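You operate a simulated robot arm through the tools that you are given. There is no shell and no other tool. Be economical: measure what you need, move in short steps, check, and stop when the job is done.

You are at the controls of a simulated robot arm. One attempt, no reset.

Task
Seat the 25 MM bearing cartridge and clamp it under the orange strap.
Fine: torque the strap bolt as the plate says; the wrench goes back on its rest.

Only the result counts: the job must be done as asked and must still hold three seconds after the hand-in. Knocking over, shifting, dropping, spilling or breaking anything else fails it.

Robot
A 7-joint arm with a two-finger parallel gripper, fixed in place. Base frame: the origin is at the foot of the arm, x ahead of it, y to its left, z up; the work surface is at about z = 880. Readings come in mm, degrees, newtons and seconds.
With the tool pointing down near the work surface it reaches from about 240 to 680 mm from the base axis. Its first joint turns from -66.0 to 66.0 degrees. Payload 2.4 kg.
Tool frame: the origin (TCP) lies between the finger pads and is the grasp point; the fingertips stand 30 mm ahead of it; z points along the fingers, y is the line along which they close. The gripper opens to 94 mm. The fingers are 28 mm wide and 10 mm thick; the gripper's body (50 by 96 mm) begins 55 mm behind the TCP.
Orientation is that of the tool frame in the base frame, as [roll, pitch, yaw] about the fixed x, y, z axes, in that order (R = Rz(yaw) Ry(pitch) Rx(roll)). With the fingers straight down and closing along the base's y, the tool's x points along the base's -x, its y along +y and its z along -z.

Tools
- The arm moves only by the tool apply_moves. Its argument "series" is a list of rows, each a list of 3 entries, a list of its own where there are three numbers: the turn, a rotation vector about the base's x, y, z in degrees, then the shift along the base's x, y, z in mm, then the finger opening in mm, from 0 to 94. In form: [[[wx, wy, wz], [x, y, z], grip], ...]. A call has 1 to 10 rows; each row shifts and turns the commanded pose from where the row before left it. A row lasts 0.2 s, in which the tool goes at most 50 mm and 8.6 degrees; a call with a longer step from one row to the next is refused whole, and so is a gripper value outside its range. A pose out of reach is approached as far as the arm can. The call stops where the force on the tool passes 40 N (or 10 N more than at its start, if that is more) or the arm is blocked; 0.2 s more then pass. Each finger travels about 153 mm/s and halts on what it meets, pressing with about 32 N; the grip force reading is that of the motor and also rises with nothing between the fingers. The clock runs only during rows and for 0.2 s after the last one: add rows that do not move to give the fingers time. It gives the time, the measured TCP pose, the force on the tool (base axes), the opening and the grip force at its end, in the units of the frame above (readings bear some noise), and new pictures: "show" is both (left out), scene, wrist or none.
- Cameras (640 x 400 px; columns grow to the right, rows downward): "scene" is fixed at [47.7, 488.9, 1454.8]; the picture's right is [-0.66, -0.75, 0.00], its down [-0.34, 0.30, -0.89] and it looks along [0.67, -0.59, -0.45] (base axes); focal length 335 px, centre (320, 200). "wrist" rides on the gripper at [-37, 0, -58] in the tool frame; the picture's right is [0.00, -1.00, 0.00], its down [0.97, 0.00, -0.24] and it looks along [0.24, 0.00, 0.97] (tool axes); focal length 218 px, centre (320, 200).
- point_at(camera, pixels): for up to 12 pixels [column, row] of the newest picture of that camera ("zoom" is the newest enlarged one), the place [x, y, z] in the base frame of the surface seen there, good to about 2 mm, but the place of the scene camera against the robot may be out by one fixed shift of up to 18 mm in any direction. No time passes.
- zoom(camera, box): a new picture of the part [left, top, right, bottom] of that camera's present view, enlarged. No time passes.
- hand_in(): hands the job in; it is judged then, once.

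Keep the steps short. Do not move on a guess: measure, check each grasp and each placing, and mend mistakes. In all there are 80 turns and 120 pictures (those below and enlarged ones count). Leave the gripper open and the arm clear of the work at the hand-in unless told otherwise, and finish with a single line.

The tools are called after "Emit:" by a JSON object that holds its "op" and its "data". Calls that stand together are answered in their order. apply_moves: Moves the arm, as the interface text tells. Its arguments: {"type":"object","properties":{"series":{"type":"array"},"show":{"type":"string","enum":["both","scene","wrist","none"]}},"required":["series"]} The other tools are called the same way: point_at (camera, pixels) gives the place of the surface under pixels of a picture; zoom (camera, box) takes an enlarged picture of a part of a camera's view; hand_in () hands the job in.

At the start:

```text
time: 0.0
position: [394.7, 101.3, 1310.2]
tcp_rot: [180.0, 0.0, -180.0]
wrist_force: [-0.2, 0.0, 0.5]
width: 94.1
grip_force: 0.0
```

scene: 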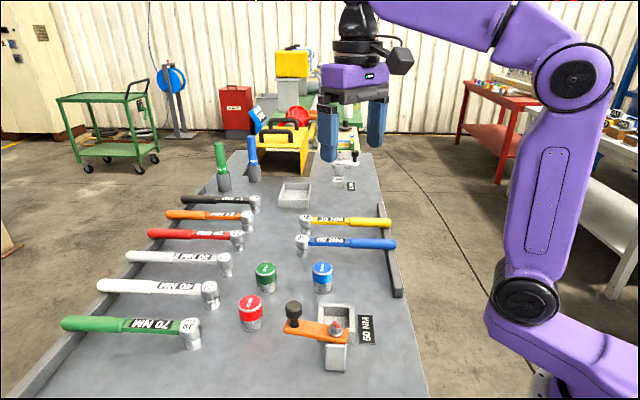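
wrist: 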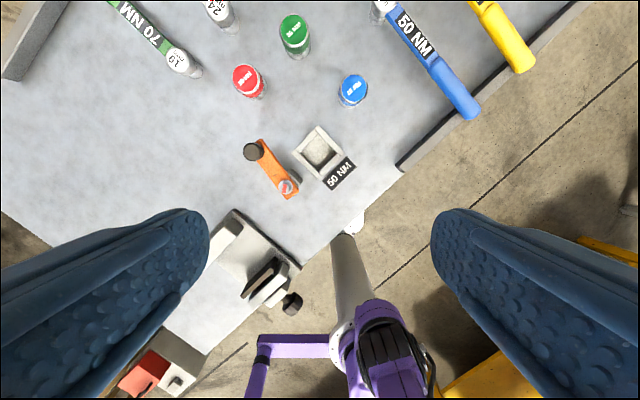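

I see wrenches, three cartridges (green, red, blue), a housing with an orange strap and a plate "50 NM". I'll zoom in to read the labels.

Emit:
{"op": "zoom", "data": {"camera": "scene", "box": [220, 250, 400, 380]}}

Emit:
{"op": "zoom", "data": {"camera": "scene", "box": [50, 180, 410, 360]}}

Emit:
{"op": "zoom", "data": {"camera": "wrist", "box": [200, 0, 440, 220]}}

Emit:
{"op": "zoom", "data": {"camera": "scene", "box": [200, 90, 400, 220]}}

```text
3.08 times, centred on (310, 315) of scene
```

zoom: 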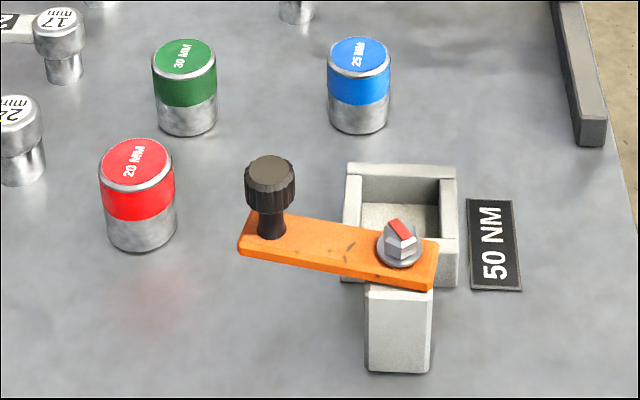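

```text
1.78 times, centred on (230, 270) of scene
```

zoom: 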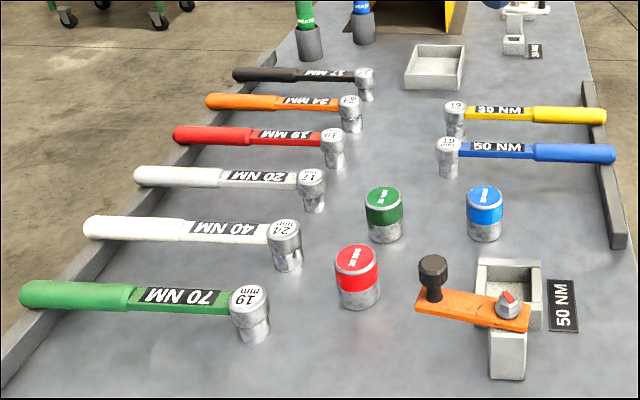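

```text
1.82 times, centred on (320, 110) of wrist
```

zoom: 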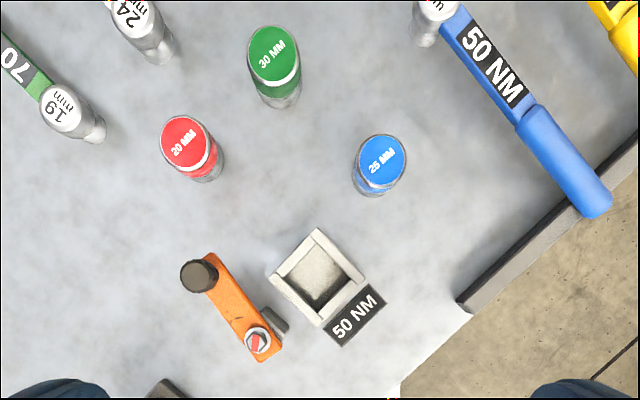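

```text
3.08 times, centred on (300, 155) of scene
```

zoom: 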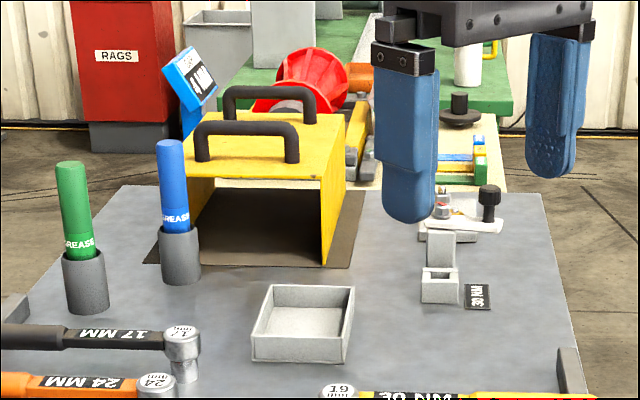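

The 25 MM cartridge is blue, and the plate says 50 NM. I'll measure the main items in both cameras, which also shows how far the scene camera is shifted.

Emit:
{"op": "point_at", "data": {"camera": "wrist", "pixels": [[353, 86], [320, 150], [253, 151], [287, 187], [340, 173], [246, 77], [294, 26], [300, 158], [316, 132], [383, 5], [465, 105], [415, 35]]}}

Emit:
{"op": "point_at", "data": {"camera": "scene", "pixels": [[322, 268], [337, 312], [294, 308], [336, 327], [366, 330], [250, 302], [265, 268], [302, 240], [394, 244], [335, 365], [345, 242], [303, 252]]}}

Emit:
{"op": "zoom", "data": {"camera": "scene", "box": [280, 200, 420, 300]}}

```text
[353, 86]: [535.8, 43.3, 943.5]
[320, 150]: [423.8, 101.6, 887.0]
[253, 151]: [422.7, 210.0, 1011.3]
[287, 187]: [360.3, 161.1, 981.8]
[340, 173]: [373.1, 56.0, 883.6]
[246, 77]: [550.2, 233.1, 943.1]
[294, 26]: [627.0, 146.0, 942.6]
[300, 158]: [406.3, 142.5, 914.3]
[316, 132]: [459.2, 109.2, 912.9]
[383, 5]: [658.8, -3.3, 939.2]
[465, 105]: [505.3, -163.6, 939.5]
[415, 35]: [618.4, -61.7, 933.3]
```

```text
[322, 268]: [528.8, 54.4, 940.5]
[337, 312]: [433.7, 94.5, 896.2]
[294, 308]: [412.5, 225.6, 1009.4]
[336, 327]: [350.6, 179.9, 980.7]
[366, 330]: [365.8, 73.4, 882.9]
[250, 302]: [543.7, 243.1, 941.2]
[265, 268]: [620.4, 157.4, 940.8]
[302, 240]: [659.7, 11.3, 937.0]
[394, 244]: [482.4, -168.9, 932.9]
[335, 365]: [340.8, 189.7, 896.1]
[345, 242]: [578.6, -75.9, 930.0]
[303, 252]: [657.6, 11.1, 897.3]
```

```text
4.00 times, centred on (350, 250) of scene
```

zoom: 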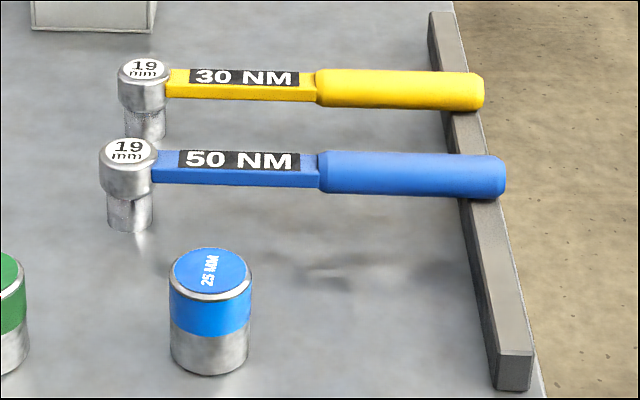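

The scene camera reads about (-8, +12, -2) off from the wrist camera. The blue 50 NM wrench has a 19 mm socket. I'll move above the blue cartridge at about (536, 43) to measure it from close up.

Emit:
{"op": "apply_moves", "data": {"series": [[[0, 0, 0], [18, -7, -32], 94], [[0, 0, 0], [18, -7, -32], 94], [[0, 0, 0], [18, -7, -32], 94], [[0, 0, 0], [18, -7, -32], 94], [[0, 0, 0], [18, -7, -32], 94], [[0, 0, 0], [18, -7, -32], 94], [[0, 0, 0], [18, -8, -32], 94], [[0, 0, 0], [15, -8, -16], 94], [[0, 0, 0], [0, 0, 0], 94]], "show": "wrist"}}

```text
time: 2.0
position: [536.1, 45.1, 1070.9]
tcp_rot: [179.9, 0.1, -179.8]
wrist_force: [1.1, 0.3, 1.0]
width: 94.2
grip_force: 0.1
```

wrist: 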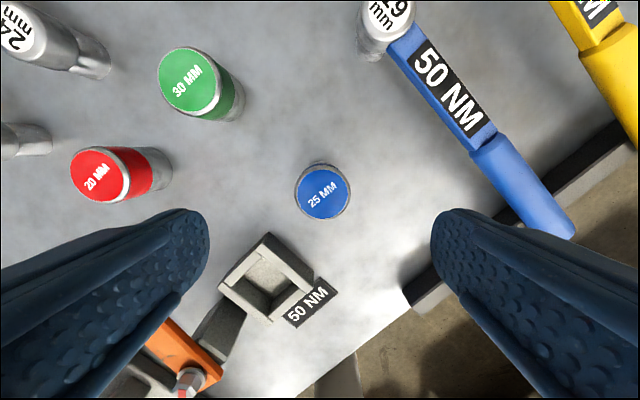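

The blue cartridge is almost centred, with its top at (323,193). I'll measure its edges, the pocket and the 50 NM wrench.

Emit:
{"op": "point_at", "data": {"camera": "wrist", "pixels": [[297, 193], [348, 193], [323, 171], [323, 216], [267, 275], [270, 236], [312, 270], [223, 287], [268, 318], [258, 268], [290, 285], [267, 290]]}}

Emit:
{"op": "point_at", "data": {"camera": "wrist", "pixels": [[388, 15], [408, 45], [424, 35], [475, 145], [492, 135], [482, 155], [507, 140], [525, 190], [550, 235], [572, 225], [450, 90], [620, 145]]}}

```text
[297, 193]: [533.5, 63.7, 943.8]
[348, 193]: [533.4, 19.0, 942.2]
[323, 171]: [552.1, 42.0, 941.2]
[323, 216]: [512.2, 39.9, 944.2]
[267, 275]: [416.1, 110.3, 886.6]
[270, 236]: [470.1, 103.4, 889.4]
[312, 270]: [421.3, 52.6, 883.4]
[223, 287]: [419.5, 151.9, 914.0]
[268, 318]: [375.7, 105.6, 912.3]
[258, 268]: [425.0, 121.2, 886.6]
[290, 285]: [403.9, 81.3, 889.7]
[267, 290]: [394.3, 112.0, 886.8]
```

```text
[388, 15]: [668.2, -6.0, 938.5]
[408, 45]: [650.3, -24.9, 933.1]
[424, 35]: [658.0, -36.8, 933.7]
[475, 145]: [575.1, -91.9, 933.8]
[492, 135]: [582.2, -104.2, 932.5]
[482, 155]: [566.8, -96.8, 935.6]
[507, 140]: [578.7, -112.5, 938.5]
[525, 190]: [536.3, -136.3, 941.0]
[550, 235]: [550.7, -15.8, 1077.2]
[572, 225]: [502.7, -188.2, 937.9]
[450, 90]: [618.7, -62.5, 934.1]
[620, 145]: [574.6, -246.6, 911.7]
```

The cartridge centre is about (532.5, 41.5) with a top at z 943 and a diameter of about 46. Before I grasp it, I'll look straight down at the pocket.

Emit:
{"op": "apply_moves", "data": {"series": [[[0, 0, 0], [-37, 20, 0], 94], [[0, 0, 0], [-37, 20, 0], 94], [[0, 0, 0], [-38, 18, 0], 94], [[0, 0, 0], [0, 0, 0], 94]], "show": "wrist"}}

Emit:
{"op": "zoom", "data": {"camera": "wrist", "box": [200, 110, 440, 290]}}

```text
time: 3.0
position: [422.9, 102.1, 1070.6]
tcp_rot: [180.0, 0.0, -180.0]
wrist_force: [0.3, 0.3, -0.6]
width: 93.8
grip_force: 0.1
```

wrist: 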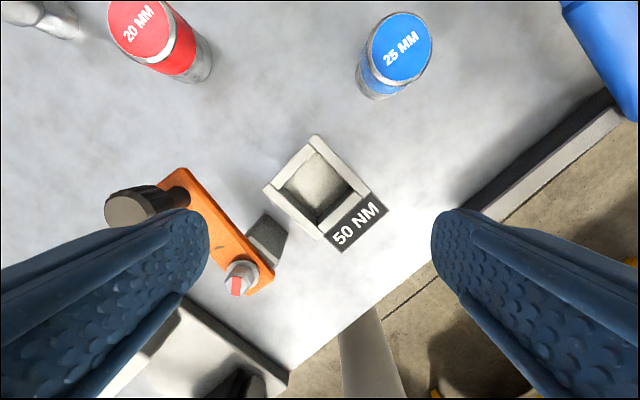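

```text
2.22 times, centred on (320, 200) of wrist
```

zoom: 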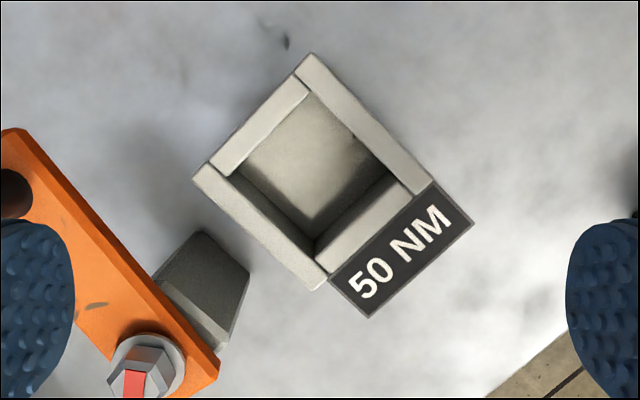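

The pocket is clear and empty. I'll measure its outer rim corners, inner rim edges and floor, then the bolt.

Emit:
{"op": "point_at", "data": {"camera": "zoom", "pixels": [[308, 58], [199, 170], [318, 284], [428, 184], [260, 128], [365, 128], [270, 222], [372, 222], [310, 160], [140, 358], [160, 355], [178, 345]]}}

Emit:
{"op": "point_at", "data": {"camera": "zoom", "pixels": [[268, 136], [357, 136], [278, 214], [362, 212], [310, 90], [405, 190], [315, 265], [215, 165], [205, 360], [60, 200], [10, 135], [225, 280]]}}

```text
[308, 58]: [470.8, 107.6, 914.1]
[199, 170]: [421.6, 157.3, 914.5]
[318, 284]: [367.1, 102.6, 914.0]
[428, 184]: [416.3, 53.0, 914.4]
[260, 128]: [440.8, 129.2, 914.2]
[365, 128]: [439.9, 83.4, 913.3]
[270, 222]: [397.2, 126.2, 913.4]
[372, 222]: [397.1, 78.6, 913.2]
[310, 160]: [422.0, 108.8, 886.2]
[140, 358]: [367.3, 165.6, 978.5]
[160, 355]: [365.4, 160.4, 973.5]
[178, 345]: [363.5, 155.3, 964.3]
```

```text
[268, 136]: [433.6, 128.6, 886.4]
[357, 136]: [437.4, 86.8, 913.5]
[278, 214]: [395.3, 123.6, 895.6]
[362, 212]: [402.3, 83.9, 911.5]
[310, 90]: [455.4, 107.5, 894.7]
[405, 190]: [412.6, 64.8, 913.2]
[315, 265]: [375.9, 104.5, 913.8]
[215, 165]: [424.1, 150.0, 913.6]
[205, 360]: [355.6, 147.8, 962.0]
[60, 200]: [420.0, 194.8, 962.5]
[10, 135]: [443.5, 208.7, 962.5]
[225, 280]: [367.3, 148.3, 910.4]
```

The pocket centre is (419, 105), with rim z 914, floor z 886.5 and an opening of about 50. The strap top is at z 962.5. Next I'll return to the cartridge at (532.5, 41.5) and descend to TCP z 941, so the fingertips stay above the rim when it's seated.

Emit:
{"op": "apply_moves", "data": {"series": [[[0, 0, 0], [37, -20, 0], 94], [[0, 0, 0], [37, -20, 0], 94], [[0, 0, 0], [35.6, -20.6, 0], 94], [[0, 0, 0], [0, 0, -35], 94], [[0, 0, 0], [0, 0, -35], 94], [[0, 0, 0], [0, 0, -35], 94], [[0, 0, 0], [0, 0, -24.5], 94], [[0, 0, 0], [0, 0, 0], 94]], "show": "wrist"}}

```text
time: 4.8
position: [532.7, 41.6, 941.0]
tcp_rot: [-180.0, 0.0, -179.9]
wrist_force: [0.0, 0.2, -0.4]
width: 93.9
grip_force: 0.1
```

wrist: 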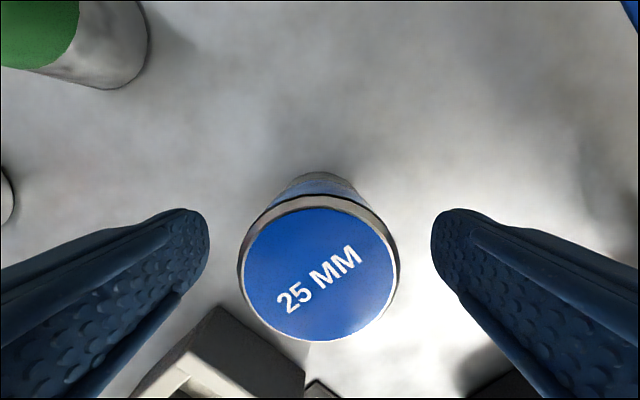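

The cartridge sits between the fingers. I'll check its exact centre before closing.

Emit:
{"op": "point_at", "data": {"camera": "wrist", "pixels": [[318, 203], [318, 336], [244, 268], [394, 268], [320, 270]]}}

```text
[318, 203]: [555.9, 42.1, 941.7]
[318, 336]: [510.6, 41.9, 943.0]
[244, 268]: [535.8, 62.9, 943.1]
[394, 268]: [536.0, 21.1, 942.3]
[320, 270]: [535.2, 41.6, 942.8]
```

It's centred at about (533, 42). I'll close, then lift 60 mm straight up.

Emit:
{"op": "apply_moves", "data": {"series": [[[0, 0, 0], [0, 0, 0], 40], [[0, 0, 0], [0, 0, 0], 40], [[0, 0, 0], [0, 0, 0], 40], [[0, 0, 0], [0, 0, 20], 40], [[0, 0, 0], [0, 0, 40], 40], [[0, 0, 0], [0, 0, 0], 40]], "show": "both"}}

```text
time: 6.2
position: [532.8, 41.2, 1002.3]
tcp_rot: [-180.0, 0.0, -179.9]
wrist_force: [-0.1, 0.1, -0.4]
width: 40.1
grip_force: 0.1
```

scene: 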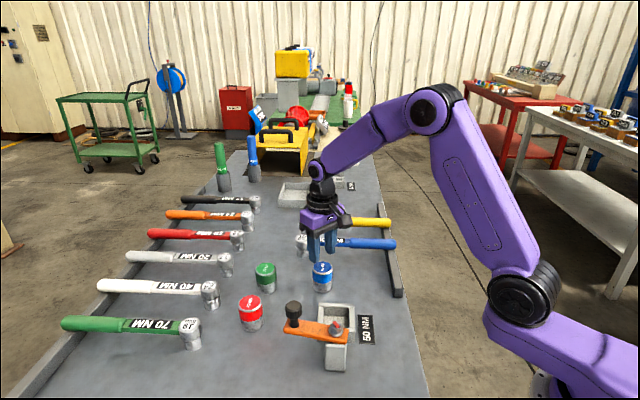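
wrist: 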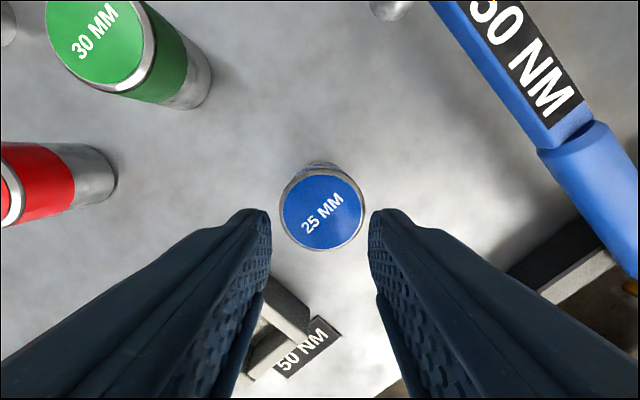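

The grip wasn't tight enough: the opening reached 40 and the cartridge stayed on the table. I'll check its present position and size.

Emit:
{"op": "point_at", "data": {"camera": "wrist", "pixels": [[284, 207], [362, 207], [322, 173], [322, 247], [322, 210], [320, 165]]}}

Emit:
{"op": "zoom", "data": {"camera": "wrist", "box": [240, 130, 400, 260]}}

```text
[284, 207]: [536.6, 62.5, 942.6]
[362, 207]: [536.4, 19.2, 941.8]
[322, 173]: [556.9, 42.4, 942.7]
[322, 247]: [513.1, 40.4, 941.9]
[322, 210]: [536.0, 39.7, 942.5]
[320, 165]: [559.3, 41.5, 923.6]
```

```text
3.08 times, centred on (320, 195) of wrist
```

zoom: 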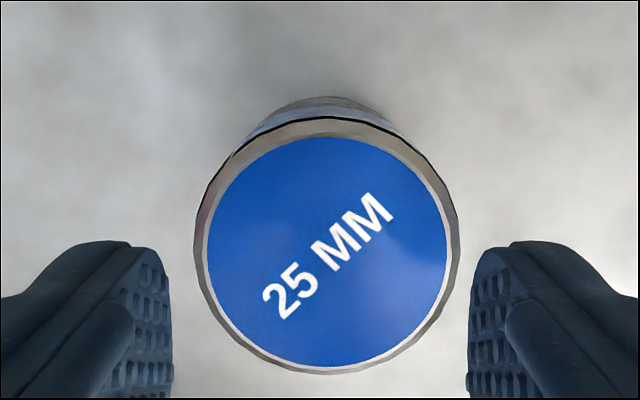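

The cartridge is upright at about (535, 41) and measures about 42–44. My 40 command just pressed too weakly. I'll reopen, go down again and close with a command of 0, checking before I lift.

Emit:
{"op": "apply_moves", "data": {"series": [[[0, 0, 0], [1.5, 0, 0], 94], [[0, 0, 0], [0, 0, 0], 94], [[0, 0, 0], [0, 0, -35], 94], [[0, 0, 0], [0, 0, -27], 94], [[0, 0, 0], [0, 0, 0], 94], [[0, 0, 0], [0, 0, 0], 0], [[0, 0, 0], [0, 0, 0], 0], [[0, 0, 0], [0, 0, 0], 0]], "show": "wrist"}}

```text
time: 8.0
position: [534.3, 43.1, 938.3]
tcp_rot: [-179.9, -0.1, -180.0]
wrist_force: [-0.2, -0.5, 0.3]
width: 48.4
grip_force: 32.0
```

wrist: 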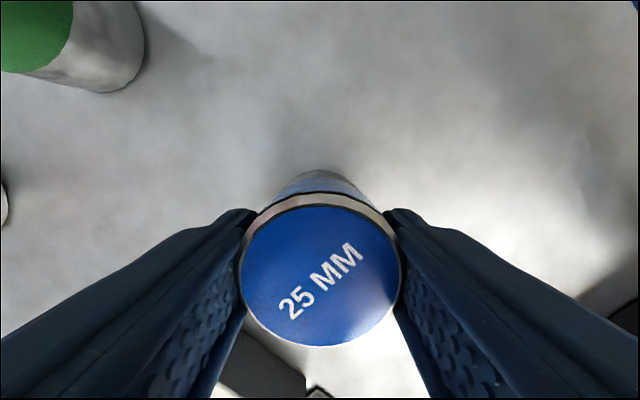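

It now holds with 32 N at a width of 48.4. I'll measure the cartridge centre in the hand and then lift.

Emit:
{"op": "point_at", "data": {"camera": "wrist", "pixels": [[320, 207], [320, 342], [245, 270], [397, 270]]}}

Emit:
{"op": "apply_moves", "data": {"series": [[[0, 0, 0], [0, 0, 20], 0], [[0, 0, 0], [0, 0, 35], 0], [[0, 0, 0], [0, 0, 30], 0], [[0, 0, 0], [0, 0, 0], 0]], "show": "wrist"}}

```text
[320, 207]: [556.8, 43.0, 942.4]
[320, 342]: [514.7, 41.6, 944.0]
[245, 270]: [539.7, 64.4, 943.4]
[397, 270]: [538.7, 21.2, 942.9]
```

```text
time: 9.0
position: [534.2, 40.7, 1023.5]
tcp_rot: [-180.0, 0.0, -179.9]
wrist_force: [0.5, -0.3, -4.5]
width: 48.4
grip_force: 32.4
```

wrist: 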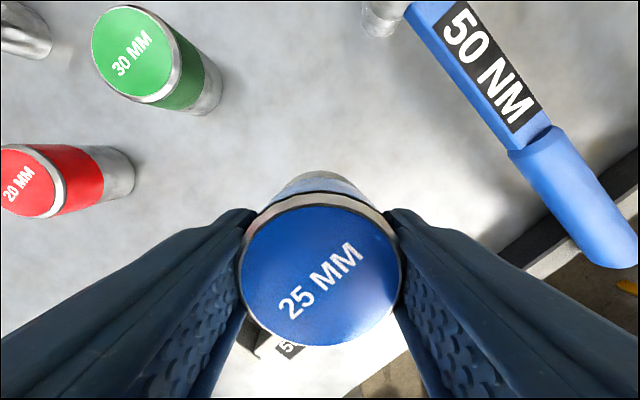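

It's lifted, held at 48.4 mm. The cartridge sits about 1.3 mm ahead of the TCP in x. Next I'll carry it over the pocket to TCP (417.7, 105) and hover just above the rim.

Emit:
{"op": "apply_moves", "data": {"series": [[[0, 0, 0], [-30, 16, 0], 0], [[0, 0, 0], [-30, 16, 0], 0], [[0, 0, 0], [-30, 16, 0], 0], [[0, 0, 0], [-26.8, 16.3, 0], 0], [[0, 0, 0], [0, 0, -30], 0], [[0, 0, 0], [0, 0, -13], 0], [[0, 0, 0], [0, 0, 0], 0]], "show": "both"}}

Emit:
{"op": "zoom", "data": {"camera": "scene", "box": [270, 250, 400, 370]}}

```text
time: 10.6
position: [418.2, 104.7, 980.8]
tcp_rot: [180.0, 0.1, -179.9]
wrist_force: [0.2, 0.8, -4.6]
width: 48.1
grip_force: 32.2
```

scene: 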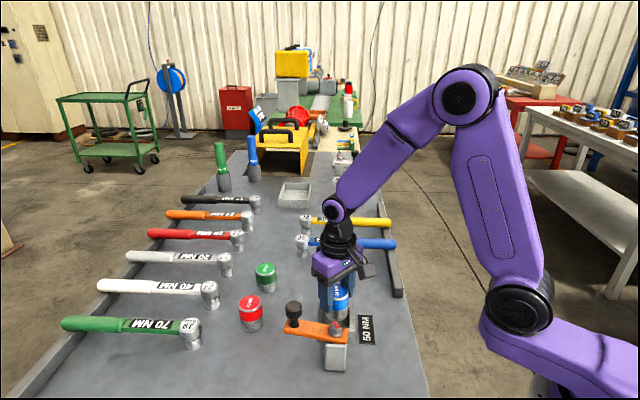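
wrist: 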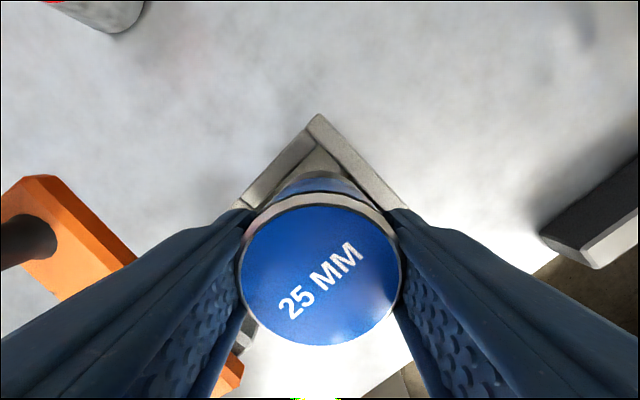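

```text
3.33 times, centred on (335, 310) of scene
```

zoom: 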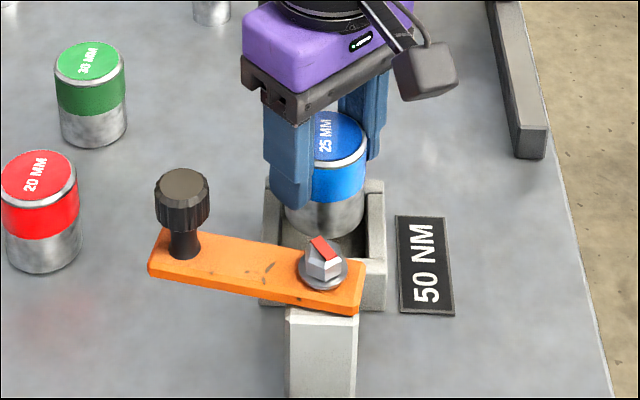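

It's well centred over the pocket, with no contact force. I'll lower it in small steps, watching the force.

Emit:
{"op": "apply_moves", "data": {"series": [[[0, 0, 0], [0, 0, -8], 0], [[0, 0, 0], [0, 0, -8], 0], [[0, 0, 0], [0, 0, -8], 0], [[0, 0, 0], [0, 0, -5], 0], [[0, 0, 0], [0, 0, -4], 0], [[0, 0, 0], [0, 0, 0], 0]], "show": "wrist"}}

```text
time: 12.0
position: [418.0, 106.8, 948.3]
tcp_rot: [180.0, 0.0, -179.8]
wrist_force: [0.1, -0.2, -5.5]
width: 48.3
grip_force: 31.7
```

wrist: 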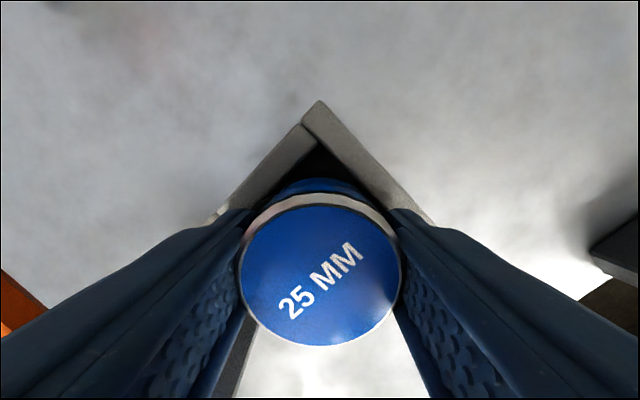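

It went in without touching the walls. I'll lower it the last 2–4 mm to the floor in 1 mm steps.

Emit:
{"op": "apply_moves", "data": {"series": [[[0, 0, 0], [0, 0, -1], 0], [[0, 0, 0], [0, 0, -1], 0], [[0, 0, 0], [0, 0, -0.7], 0], [[0, 0, 0], [0, 0, 0], 0]], "show": "none"}}

```text
time: 13.0
position: [416.8, 107.5, 945.9]
tcp_rot: [179.9, 0.0, -179.9]
wrist_force: [-0.9, -0.1, -4.0]
width: 48.3
grip_force: 31.8
```

Emit:
{"op": "apply_moves", "data": {"series": [[[0, 0, 0], [0, 0, -0.7], 0], [[0, 0, 0], [0, 0, -0.7], 0], [[0, 0, 0], [0, 0, 0], 0]], "show": "none"}}

```text
time: 13.8
position: [418.5, 106.0, 943.5]
tcp_rot: [180.0, 0.0, -179.9]
wrist_force: [-0.4, 0.7, -4.1]
width: 48.5
grip_force: 32.3
```

Emit:
{"op": "apply_moves", "data": {"series": [[[0, 0, 0], [0, 0, 0], 0]], "show": "both"}}

Emit:
{"op": "point_at", "data": {"camera": "wrist", "pixels": [[320, 270], [300, 250], [340, 290], [320, 300], [340, 250], [300, 300]]}}

Emit:
{"op": "zoom", "data": {"camera": "scene", "box": [290, 260, 390, 350]}}

```text
time: 14.2
position: [416.5, 106.3, 944.5]
tcp_rot: [-179.9, 0.0, -179.9]
wrist_force: [0.7, -0.7, -4.7]
width: 48.2
grip_force: 32.5
```

scene: 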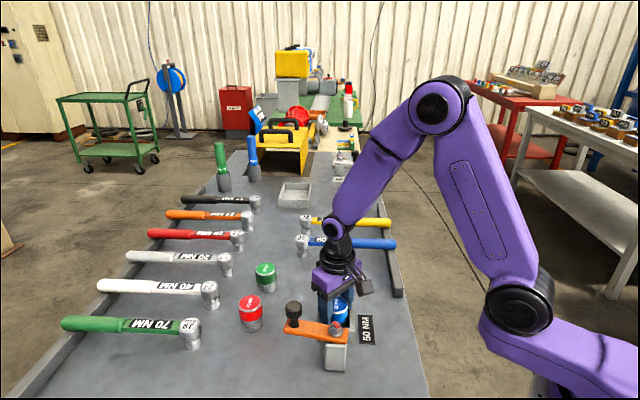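
wrist: 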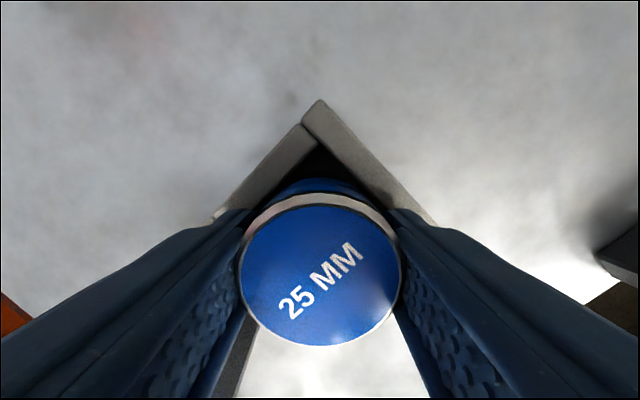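

```text
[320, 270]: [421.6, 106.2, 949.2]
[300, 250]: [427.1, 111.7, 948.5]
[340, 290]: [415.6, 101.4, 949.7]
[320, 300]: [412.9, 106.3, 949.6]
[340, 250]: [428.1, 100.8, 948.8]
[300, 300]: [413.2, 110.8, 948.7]
```

```text
4.44 times, centred on (340, 305) of scene
```

zoom: 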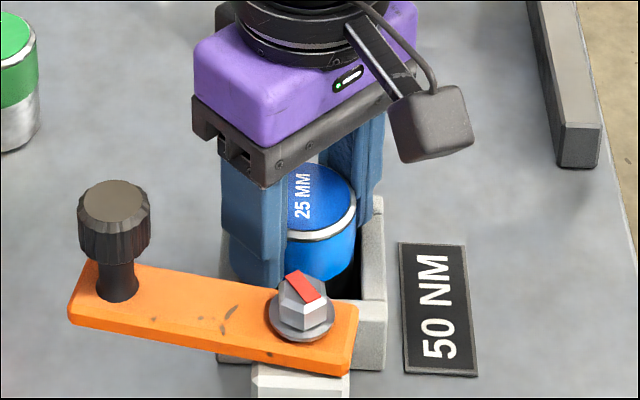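

The cartridge top is at z 949.2, which matches seating on the floor at 886.5 (expected 949.2). I'll open gently to 64, then rise.

Emit:
{"op": "apply_moves", "data": {"series": [[[0, 0, 0], [0, 0, 0], 52], [[0, 0, 0], [0, 0, 0], 60], [[0, 0, 0], [0, 0, 2], 64], [[0, 0, 0], [0, 0, 20], 64], [[0, 0, 0], [0, 0, 40], 64], [[0, 0, 0], [0, 0, 45], 64], [[0, 0, 0], [0, 0, 0], 64]], "show": "wrist"}}

Emit:
{"op": "zoom", "data": {"camera": "wrist", "box": [200, 110, 440, 290]}}

```text
time: 15.8
position: [416.9, 106.3, 1051.1]
tcp_rot: [-180.0, -0.1, -179.9]
wrist_force: [0.5, -0.7, -0.8]
width: 63.9
grip_force: 0.2
```

wrist: 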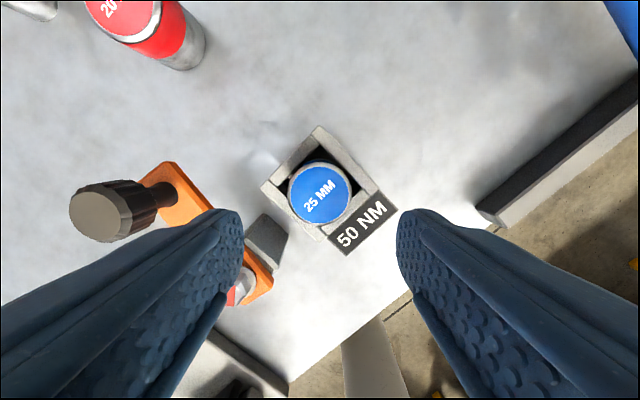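

```text
2.22 times, centred on (320, 200) of wrist
```

zoom: 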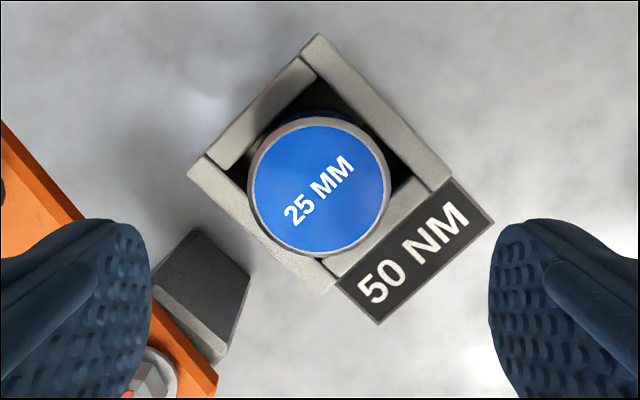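

Emit:
{"op": "point_at", "data": {"camera": "zoom", "pixels": [[319, 190], [257, 190], [384, 190], [320, 132], [320, 246]]}}

Emit:
{"op": "point_at", "data": {"camera": "wrist", "pixels": [[80, 215], [115, 215], [100, 190], [95, 237], [125, 207], [165, 195], [155, 170], [200, 195], [255, 275], [242, 287]]}}

```text
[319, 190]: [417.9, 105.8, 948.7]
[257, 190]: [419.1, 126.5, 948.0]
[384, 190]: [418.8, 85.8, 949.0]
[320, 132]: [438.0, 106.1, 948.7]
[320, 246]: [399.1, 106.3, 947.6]
```

```text
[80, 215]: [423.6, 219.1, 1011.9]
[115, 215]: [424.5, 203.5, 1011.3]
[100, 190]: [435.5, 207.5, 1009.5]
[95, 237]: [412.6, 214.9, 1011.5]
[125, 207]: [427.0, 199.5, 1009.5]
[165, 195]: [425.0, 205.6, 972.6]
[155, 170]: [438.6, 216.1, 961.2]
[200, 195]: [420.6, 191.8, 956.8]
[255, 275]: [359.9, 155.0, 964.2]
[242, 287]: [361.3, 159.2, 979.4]
```

The cartridge is seated and centred at (418.5, 106), top z 949. The strap knob is at (423.5, 210.5), top z 1011.5, and the bolt at about (361, 160), so the radius is 80. The strap must swing about 82° clockwise. I'll go above the knob, turning +39° so the fingers close along the swing direction.

Emit:
{"op": "apply_moves", "data": {"series": [[[0, 0, 7.8], [0, 20, 10], 70], [[0, 0, 7.8], [2, 22, 10], 70], [[0, 0, 7.8], [2, 22, 0], 70], [[0, 0, 7.8], [2, 20, 0], 70], [[0, 0, 7.8], [0.5, 20, 0], 70], [[0, 0, 0], [0, 0, 0], 70]], "show": "both"}}

```text
time: 17.2
position: [424.7, 210.1, 1070.8]
tcp_rot: [180.0, 0.0, -140.9]
wrist_force: [0.1, 0.0, 0.7]
width: 70.1
grip_force: 0.0
```

scene: 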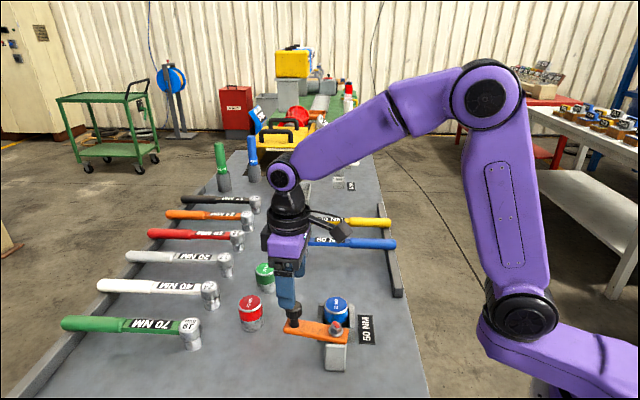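
wrist: 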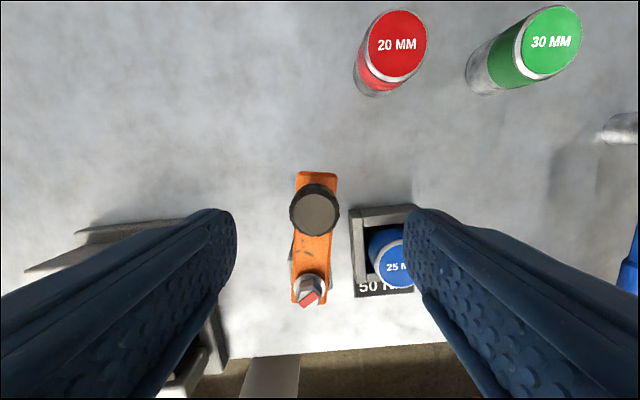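

The strap lines up well with the tool. I'll measure the knob and bolt centres here.

Emit:
{"op": "point_at", "data": {"camera": "wrist", "pixels": [[294, 212], [334, 212], [314, 194], [314, 232], [314, 212], [309, 285], [309, 277], [297, 287], [322, 287], [309, 303], [301, 290], [318, 290]]}}

Emit:
{"op": "zoom", "data": {"camera": "wrist", "box": [260, 160, 380, 320]}}

```text
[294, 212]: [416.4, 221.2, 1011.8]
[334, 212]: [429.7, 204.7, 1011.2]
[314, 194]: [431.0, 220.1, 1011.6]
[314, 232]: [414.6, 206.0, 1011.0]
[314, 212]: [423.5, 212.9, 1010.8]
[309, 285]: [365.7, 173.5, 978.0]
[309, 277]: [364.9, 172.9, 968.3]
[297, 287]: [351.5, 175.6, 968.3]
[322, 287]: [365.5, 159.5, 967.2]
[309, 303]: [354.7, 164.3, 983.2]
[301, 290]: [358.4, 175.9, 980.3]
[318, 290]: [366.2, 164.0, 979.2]
```

```text
2.50 times, centred on (320, 240) of wrist
```

zoom: 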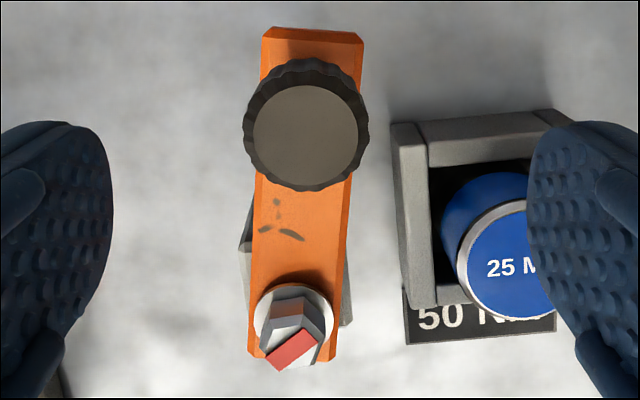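

Emit:
{"op": "point_at", "data": {"camera": "zoom", "pixels": [[272, 358], [313, 335], [292, 348], [285, 365], [300, 330], [258, 318], [331, 318], [294, 288], [262, 325], [326, 330], [310, 350], [280, 335]]}}

```text
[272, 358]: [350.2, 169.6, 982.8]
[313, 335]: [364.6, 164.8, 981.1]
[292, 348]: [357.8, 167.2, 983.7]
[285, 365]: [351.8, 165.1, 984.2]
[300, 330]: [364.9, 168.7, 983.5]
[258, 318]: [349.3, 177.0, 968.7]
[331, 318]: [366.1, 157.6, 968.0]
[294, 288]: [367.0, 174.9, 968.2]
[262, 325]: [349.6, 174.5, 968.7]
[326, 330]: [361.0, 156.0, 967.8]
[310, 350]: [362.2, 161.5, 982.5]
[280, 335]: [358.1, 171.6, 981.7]
```

The bolt axis is at about (357.8, 167), top z 983.5. The knob is at (423, 213), so the strap angle is 35° and the target is -45°. I'll lower onto the knob to TCP z 1000 and close.

Emit:
{"op": "apply_moves", "data": {"series": [[[0, 0, 0], [-0.8, 2.5, -20], 70], [[0, 0, 0], [0, 0, -30], 70], [[0, 0, 0], [0, 0, -20.5], 70], [[0, 0, 0], [0, 0, 0], 70], [[0, 0, 0], [0, 0, 0], 0], [[0, 0, 0], [0, 0, 0], 0]], "show": "both"}}

```text
time: 18.6
position: [423.6, 212.2, 1000.4]
tcp_rot: [179.9, 0.0, -140.9]
wrist_force: [-0.6, 1.0, -5.7]
width: 29.4
grip_force: 45.2
```

scene: 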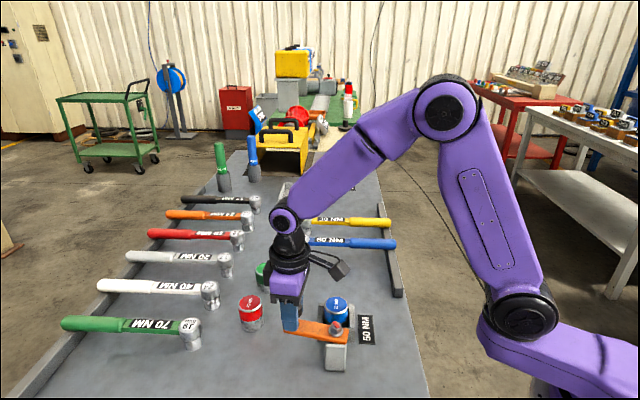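
wrist: 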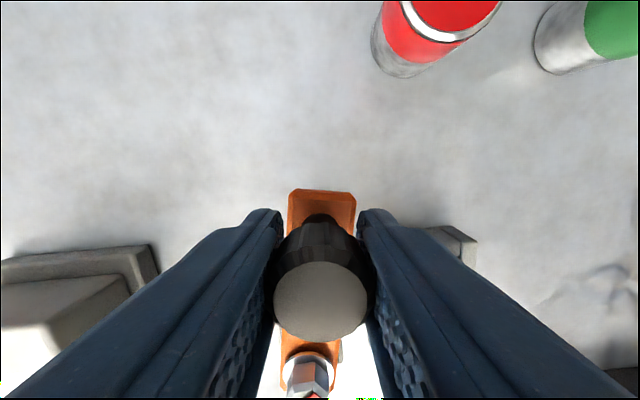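

The knob is gripped at 29.4 mm. I'll start the swing with two small arc steps, checking the force.

Emit:
{"op": "apply_moves", "data": {"series": [[[0, 0, -8], [5.8, -9.5, 0], 0], [[0, 0, -8], [4.4, -10.3, 0], 0], [[0, 0, 0], [0, 0, 0], 0]], "show": "wrist"}}

```text
time: 19.4
position: [434.9, 192.5, 1000.7]
tcp_rot: [-179.9, -0.1, -157.1]
wrist_force: [1.5, -1.2, -15.5]
width: 29.7
grip_force: 45.0
```

wrist: 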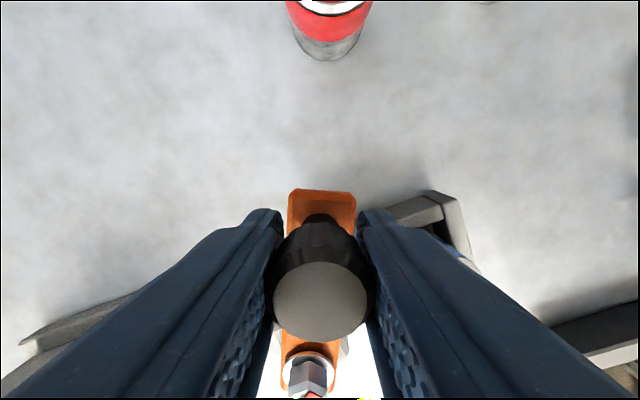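

The strap follows, with a small side force. The vertical force is -15 N, so I'm pulling it up slightly. I'll ease down 1 mm and go on for three steps.

Emit:
{"op": "apply_moves", "data": {"series": [[[0, 0, 0], [0, 0, -1], 0], [[0, 0, -8], [2.9, -10.8, 0], 0], [[0, 0, -8], [1.4, -11.1, 0], 0], [[0, 0, -8], [-0.2, -11.1, 0], 0], [[0, 0, 0], [0, 0, 0], 0]], "show": "both"}}

```text
time: 20.6
position: [437.5, 158.8, 999.8]
tcp_rot: [180.0, 0.1, 178.9]
wrist_force: [1.2, -5.3, 29.9]
width: 29.8
grip_force: 45.5
```

scene: 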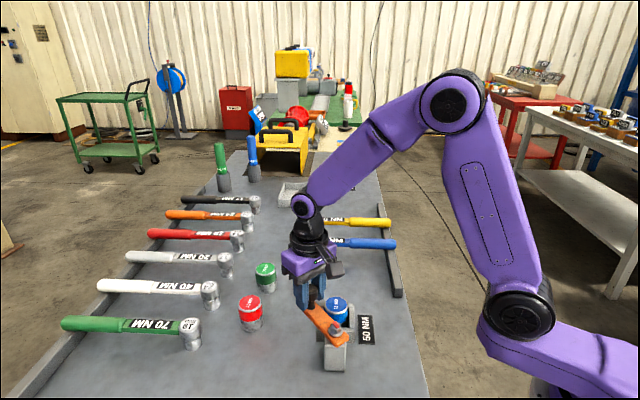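
wrist: 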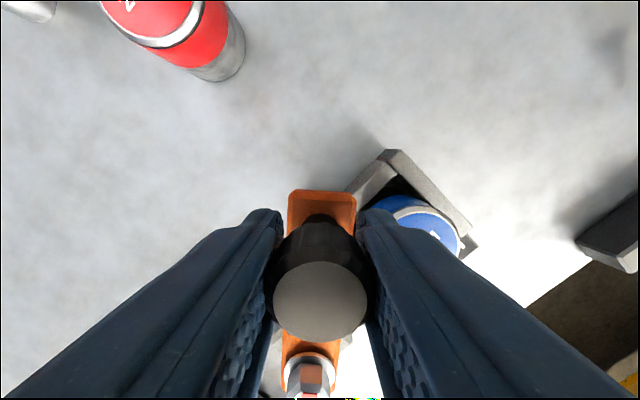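

The vertical force is now +30 N, so the neutral height is about 0.6 mm higher. I'll raise that much and do two more steps.

Emit:
{"op": "apply_moves", "data": {"series": [[[0, 0, 0], [0, 0, 0.65], 0], [[0, 0, -8], [-1.7, -11, 0], 0], [[0, 0, -8], [-3.3, -10.7, 0], 0], [[0, 0, 0], [0, 0, 0], 0]], "show": "wrist"}}

Emit:
{"op": "zoom", "data": {"camera": "scene", "box": [280, 250, 390, 370]}}

```text
time: 21.6
position: [432.9, 138.4, 1000.5]
tcp_rot: [179.8, 0.1, 162.9]
wrist_force: [5.1, -5.3, 20.3]
width: 29.9
grip_force: 45.4
```

wrist: 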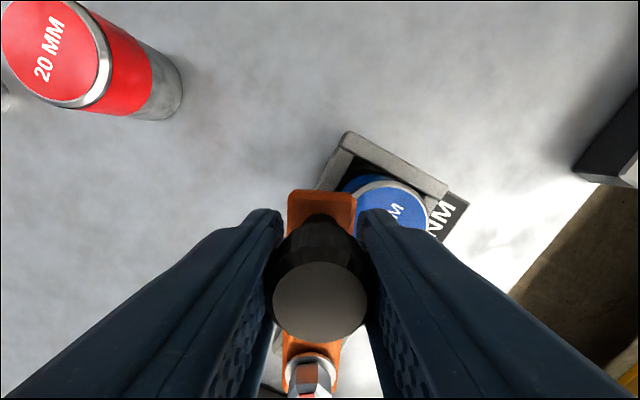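

```text
3.33 times, centred on (335, 310) of scene
```

zoom: 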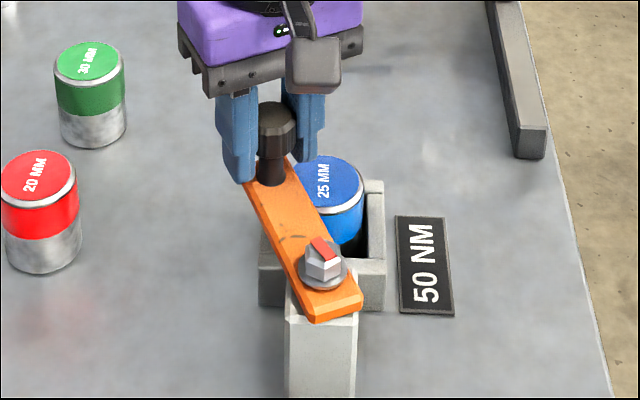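

The strap is now passing over the cartridge cleanly. I'll ease up 0.4 mm and do the last three steps.

Emit:
{"op": "apply_moves", "data": {"series": [[[0, 0, 0], [0, 0, 0.4], 0], [[0, 0, -8], [-4.7, -10.2, 0], 0], [[0, 0, -8], [-6.1, -9.3, 0], 0], [[0, 0, -8], [-7.3, -8.4, 0], 0], [[0, 0, 0], [0, 0, 0], 0]], "show": "wrist"}}

Emit:
{"op": "zoom", "data": {"camera": "scene", "box": [280, 250, 390, 370]}}

```text
time: 22.8
position: [414.5, 109.0, 999.6]
tcp_rot: [179.9, 0.0, 138.9]
wrist_force: [8.0, -12.1, 6.9]
width: 29.8
grip_force: 45.3
```

wrist: 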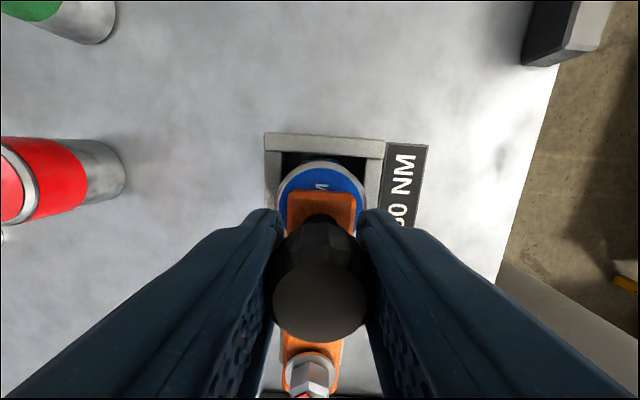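

```text
3.33 times, centred on (335, 310) of scene
```

zoom: 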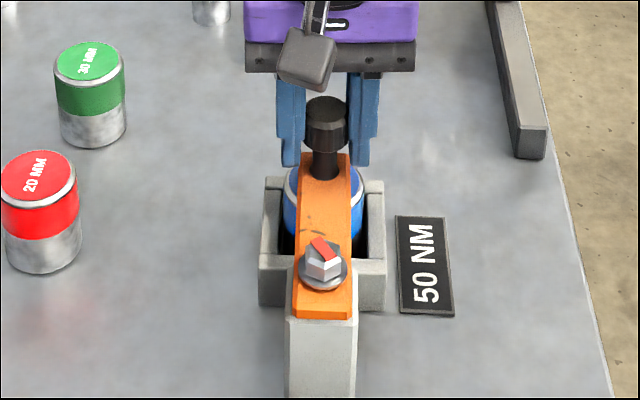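

The strap lies over the cartridge and lines up with the pocket. I'll release, rise and look down at it.

Emit:
{"op": "apply_moves", "data": {"series": [[[0, 0, 0], [0, 0, 0], 60], [[0, 0, 0], [0, 0, 0], 70], [[0, 0, 0], [0, 0, 30], 70], [[0, 0, 0], [0, 0, 45], 94], [[0, 0, 0], [-20, 20, 30], 94], [[0, 0, 0], [-20, 20, 20], 94], [[0, 0, 0], [0, 0, 0], 94]], "show": "wrist"}}

Emit:
{"op": "zoom", "data": {"camera": "wrist", "box": [220, 80, 420, 280]}}

```text
time: 24.4
position: [374.3, 152.0, 1125.6]
tcp_rot: [179.9, -0.1, 139.0]
wrist_force: [-0.4, -0.5, 0.5]
width: 94.3
grip_force: 0.0
```

wrist: 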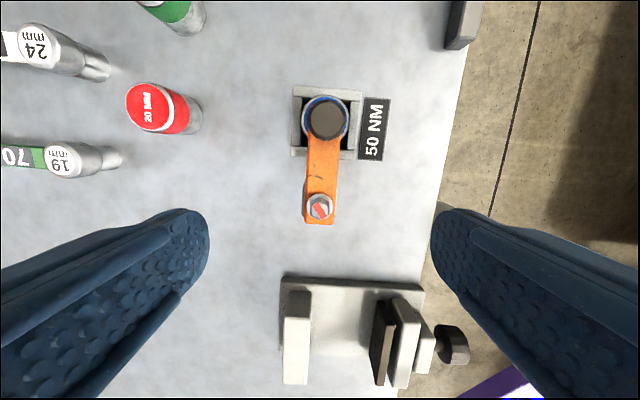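

```text
2.00 times, centred on (320, 180) of wrist
```

zoom: 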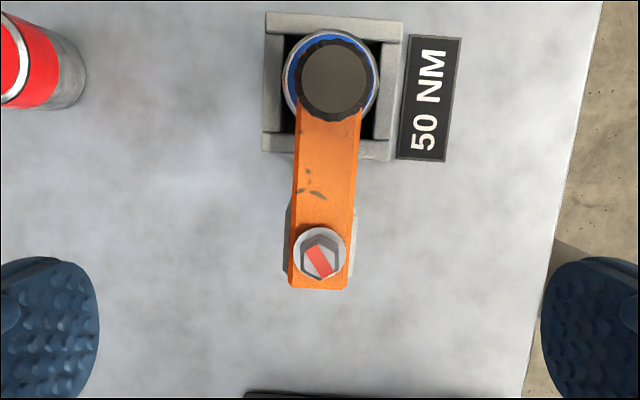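

The strap is set. I'll measure the bolt's centre and hex orientation, plus the height of the vise nearby.

Emit:
{"op": "point_at", "data": {"camera": "zoom", "pixels": [[319, 262], [296, 254], [345, 254], [321, 231], [312, 246], [327, 276], [303, 254], [303, 270], [338, 254], [338, 272], [318, 243], [320, 280]]}}

Emit:
{"op": "point_at", "data": {"camera": "wrist", "pixels": [[296, 330], [383, 340], [405, 340], [453, 345], [326, 119], [345, 320]]}}

Emit:
{"op": "zoom", "data": {"camera": "wrist", "box": [295, 185, 345, 235]}}

```text
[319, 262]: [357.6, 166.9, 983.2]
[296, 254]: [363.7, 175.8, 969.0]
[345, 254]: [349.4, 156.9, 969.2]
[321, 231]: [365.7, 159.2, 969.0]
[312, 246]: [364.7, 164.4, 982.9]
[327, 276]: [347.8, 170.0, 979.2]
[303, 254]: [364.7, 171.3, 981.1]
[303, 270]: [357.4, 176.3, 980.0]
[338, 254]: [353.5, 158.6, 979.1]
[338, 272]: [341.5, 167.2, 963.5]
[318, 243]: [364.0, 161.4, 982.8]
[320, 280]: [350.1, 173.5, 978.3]
```

```text
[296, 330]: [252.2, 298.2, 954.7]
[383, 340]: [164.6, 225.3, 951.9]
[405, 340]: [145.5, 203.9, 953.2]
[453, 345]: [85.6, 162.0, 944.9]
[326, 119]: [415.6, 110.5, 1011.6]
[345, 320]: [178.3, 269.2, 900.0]
```

```text
8.00 times, centred on (320, 210) of wrist
```

zoom: 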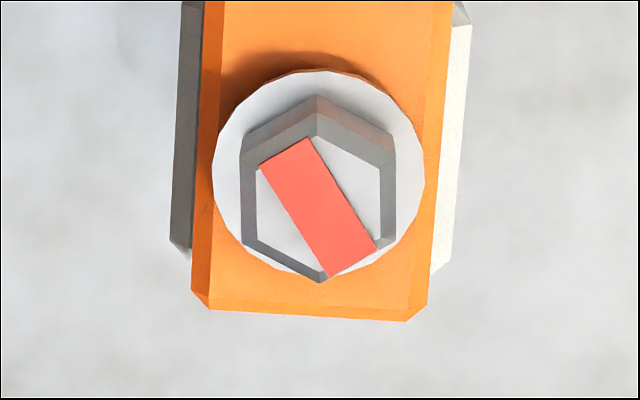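

The bolt axis is at (357.6, 167), hex z 969–983, with hex corners along the strap line. Next is the blue 50 NM / 19 mm wrench. I'll move above it and turn so the fingers close across its shaft, which lies at about 41.5°.

Emit:
{"op": "apply_moves", "data": {"series": [[[0, 0, 8.25], [23, -23, 0], 94], [[0, 0, 8.25], [23, -23, 0], 94], [[0, 0, 8.25], [23, -23, 0], 94], [[0, 0, 8.25], [23, -23, 0], 94], [[0, 0, 8.25], [23, -23, 0], 94], [[0, 0, 8.25], [23, -23, 0], 94], [[0, 0, 8.25], [23, -23, 0], 94], [[0, 0, 8.25], [23, -23, 0], 94], [[0, 0, 8.25], [23, -23, 0], 94], [[0, 0, 8.25], [23, -23, 0], 94]], "show": "wrist"}}

```text
time: 26.6
position: [604.8, -80.2, 1125.4]
tcp_rot: [180.0, -0.1, -138.3]
wrist_force: [1.3, -0.6, 0.2]
width: 94.0
grip_force: 0.0
```

wrist: 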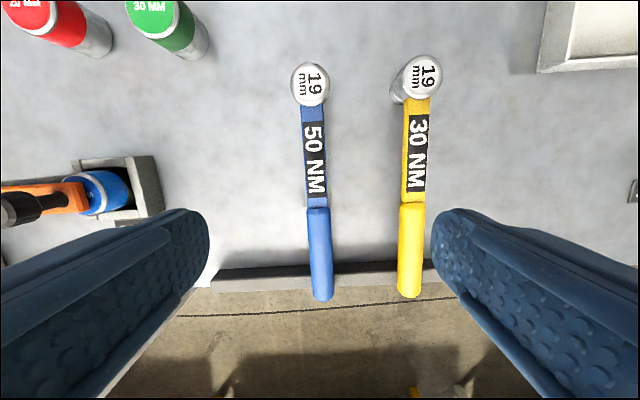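

The wrench lies along the view. I'll measure its axis, head, shaft, handle and the gap to the yellow wrench.

Emit:
{"op": "point_at", "data": {"camera": "wrist", "pixels": [[310, 70], [310, 84], [294, 84], [327, 84], [303, 125], [325, 125], [307, 190], [327, 190], [318, 215], [322, 290], [309, 250], [332, 250]]}}

Emit:
{"op": "point_at", "data": {"camera": "wrist", "pixels": [[403, 150], [401, 250], [322, 298], [324, 265], [300, 275], [420, 75], [402, 72], [393, 95], [270, 150], [240, 282], [240, 272], [315, 160]]}}

Emit:
{"op": "zoom", "data": {"camera": "wrist", "box": [240, 50, 400, 310]}}

```text
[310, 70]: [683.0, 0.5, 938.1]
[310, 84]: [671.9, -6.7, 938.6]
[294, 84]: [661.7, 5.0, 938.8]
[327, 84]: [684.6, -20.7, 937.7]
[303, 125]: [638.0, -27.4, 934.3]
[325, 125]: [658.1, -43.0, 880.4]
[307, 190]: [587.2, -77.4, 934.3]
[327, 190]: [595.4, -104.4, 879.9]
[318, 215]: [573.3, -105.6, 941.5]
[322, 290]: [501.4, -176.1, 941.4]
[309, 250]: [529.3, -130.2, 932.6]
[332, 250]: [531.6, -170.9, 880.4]
```

```text
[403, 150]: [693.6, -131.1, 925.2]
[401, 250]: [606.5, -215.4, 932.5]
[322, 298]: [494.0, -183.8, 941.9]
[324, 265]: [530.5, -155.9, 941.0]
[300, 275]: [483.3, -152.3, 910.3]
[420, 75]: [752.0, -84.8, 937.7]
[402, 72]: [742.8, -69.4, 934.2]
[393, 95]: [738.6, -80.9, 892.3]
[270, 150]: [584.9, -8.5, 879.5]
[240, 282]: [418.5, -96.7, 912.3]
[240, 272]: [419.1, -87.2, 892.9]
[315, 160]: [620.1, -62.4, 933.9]
```

```text
1.54 times, centred on (320, 180) of wrist
```

zoom: 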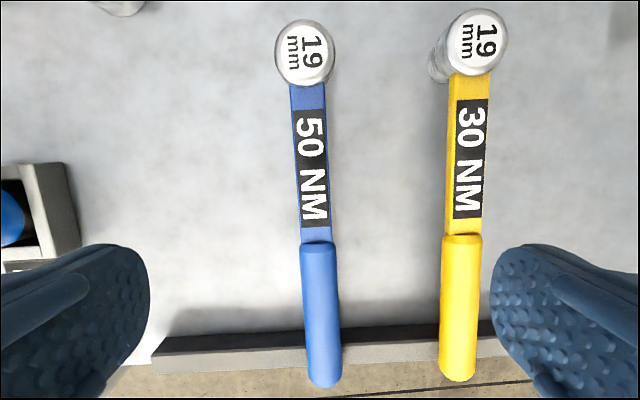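

The wrench axis runs from the head at (672.5, -7.5) at 224.7° to its end at (494, -184), with the shaft top at z 934. I'll grip the shaft 95 mm from the head, at (605, -74.4). First I'll turn +3° and come down to z 990 to check.

Emit:
{"op": "apply_moves", "data": {"series": [[[0, 0, 3], [0.2, 5.8, -20], 94], [[0, 0, 0], [0, 0, -40], 94], [[0, 0, 0], [0, 0, -40], 94], [[0, 0, 0], [0, 0, -35], 94], [[0, 0, 0], [0, 0, 0], 94]], "show": "wrist"}}

Emit:
{"op": "point_at", "data": {"camera": "wrist", "pixels": [[320, 150], [320, 250], [320, 300], [320, 200], [320, 100]]}}

```text
time: 27.8
position: [605.0, -75.0, 990.8]
tcp_rot: [179.9, 0.1, -135.4]
wrist_force: [-0.5, 0.8, 0.1]
width: 94.0
grip_force: 0.1
```

wrist: 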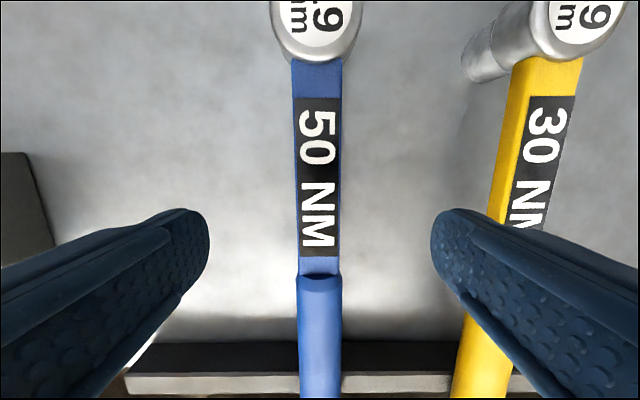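

```text
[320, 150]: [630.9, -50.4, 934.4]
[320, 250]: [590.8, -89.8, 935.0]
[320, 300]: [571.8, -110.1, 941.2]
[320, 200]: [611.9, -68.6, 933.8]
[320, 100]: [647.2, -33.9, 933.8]
```

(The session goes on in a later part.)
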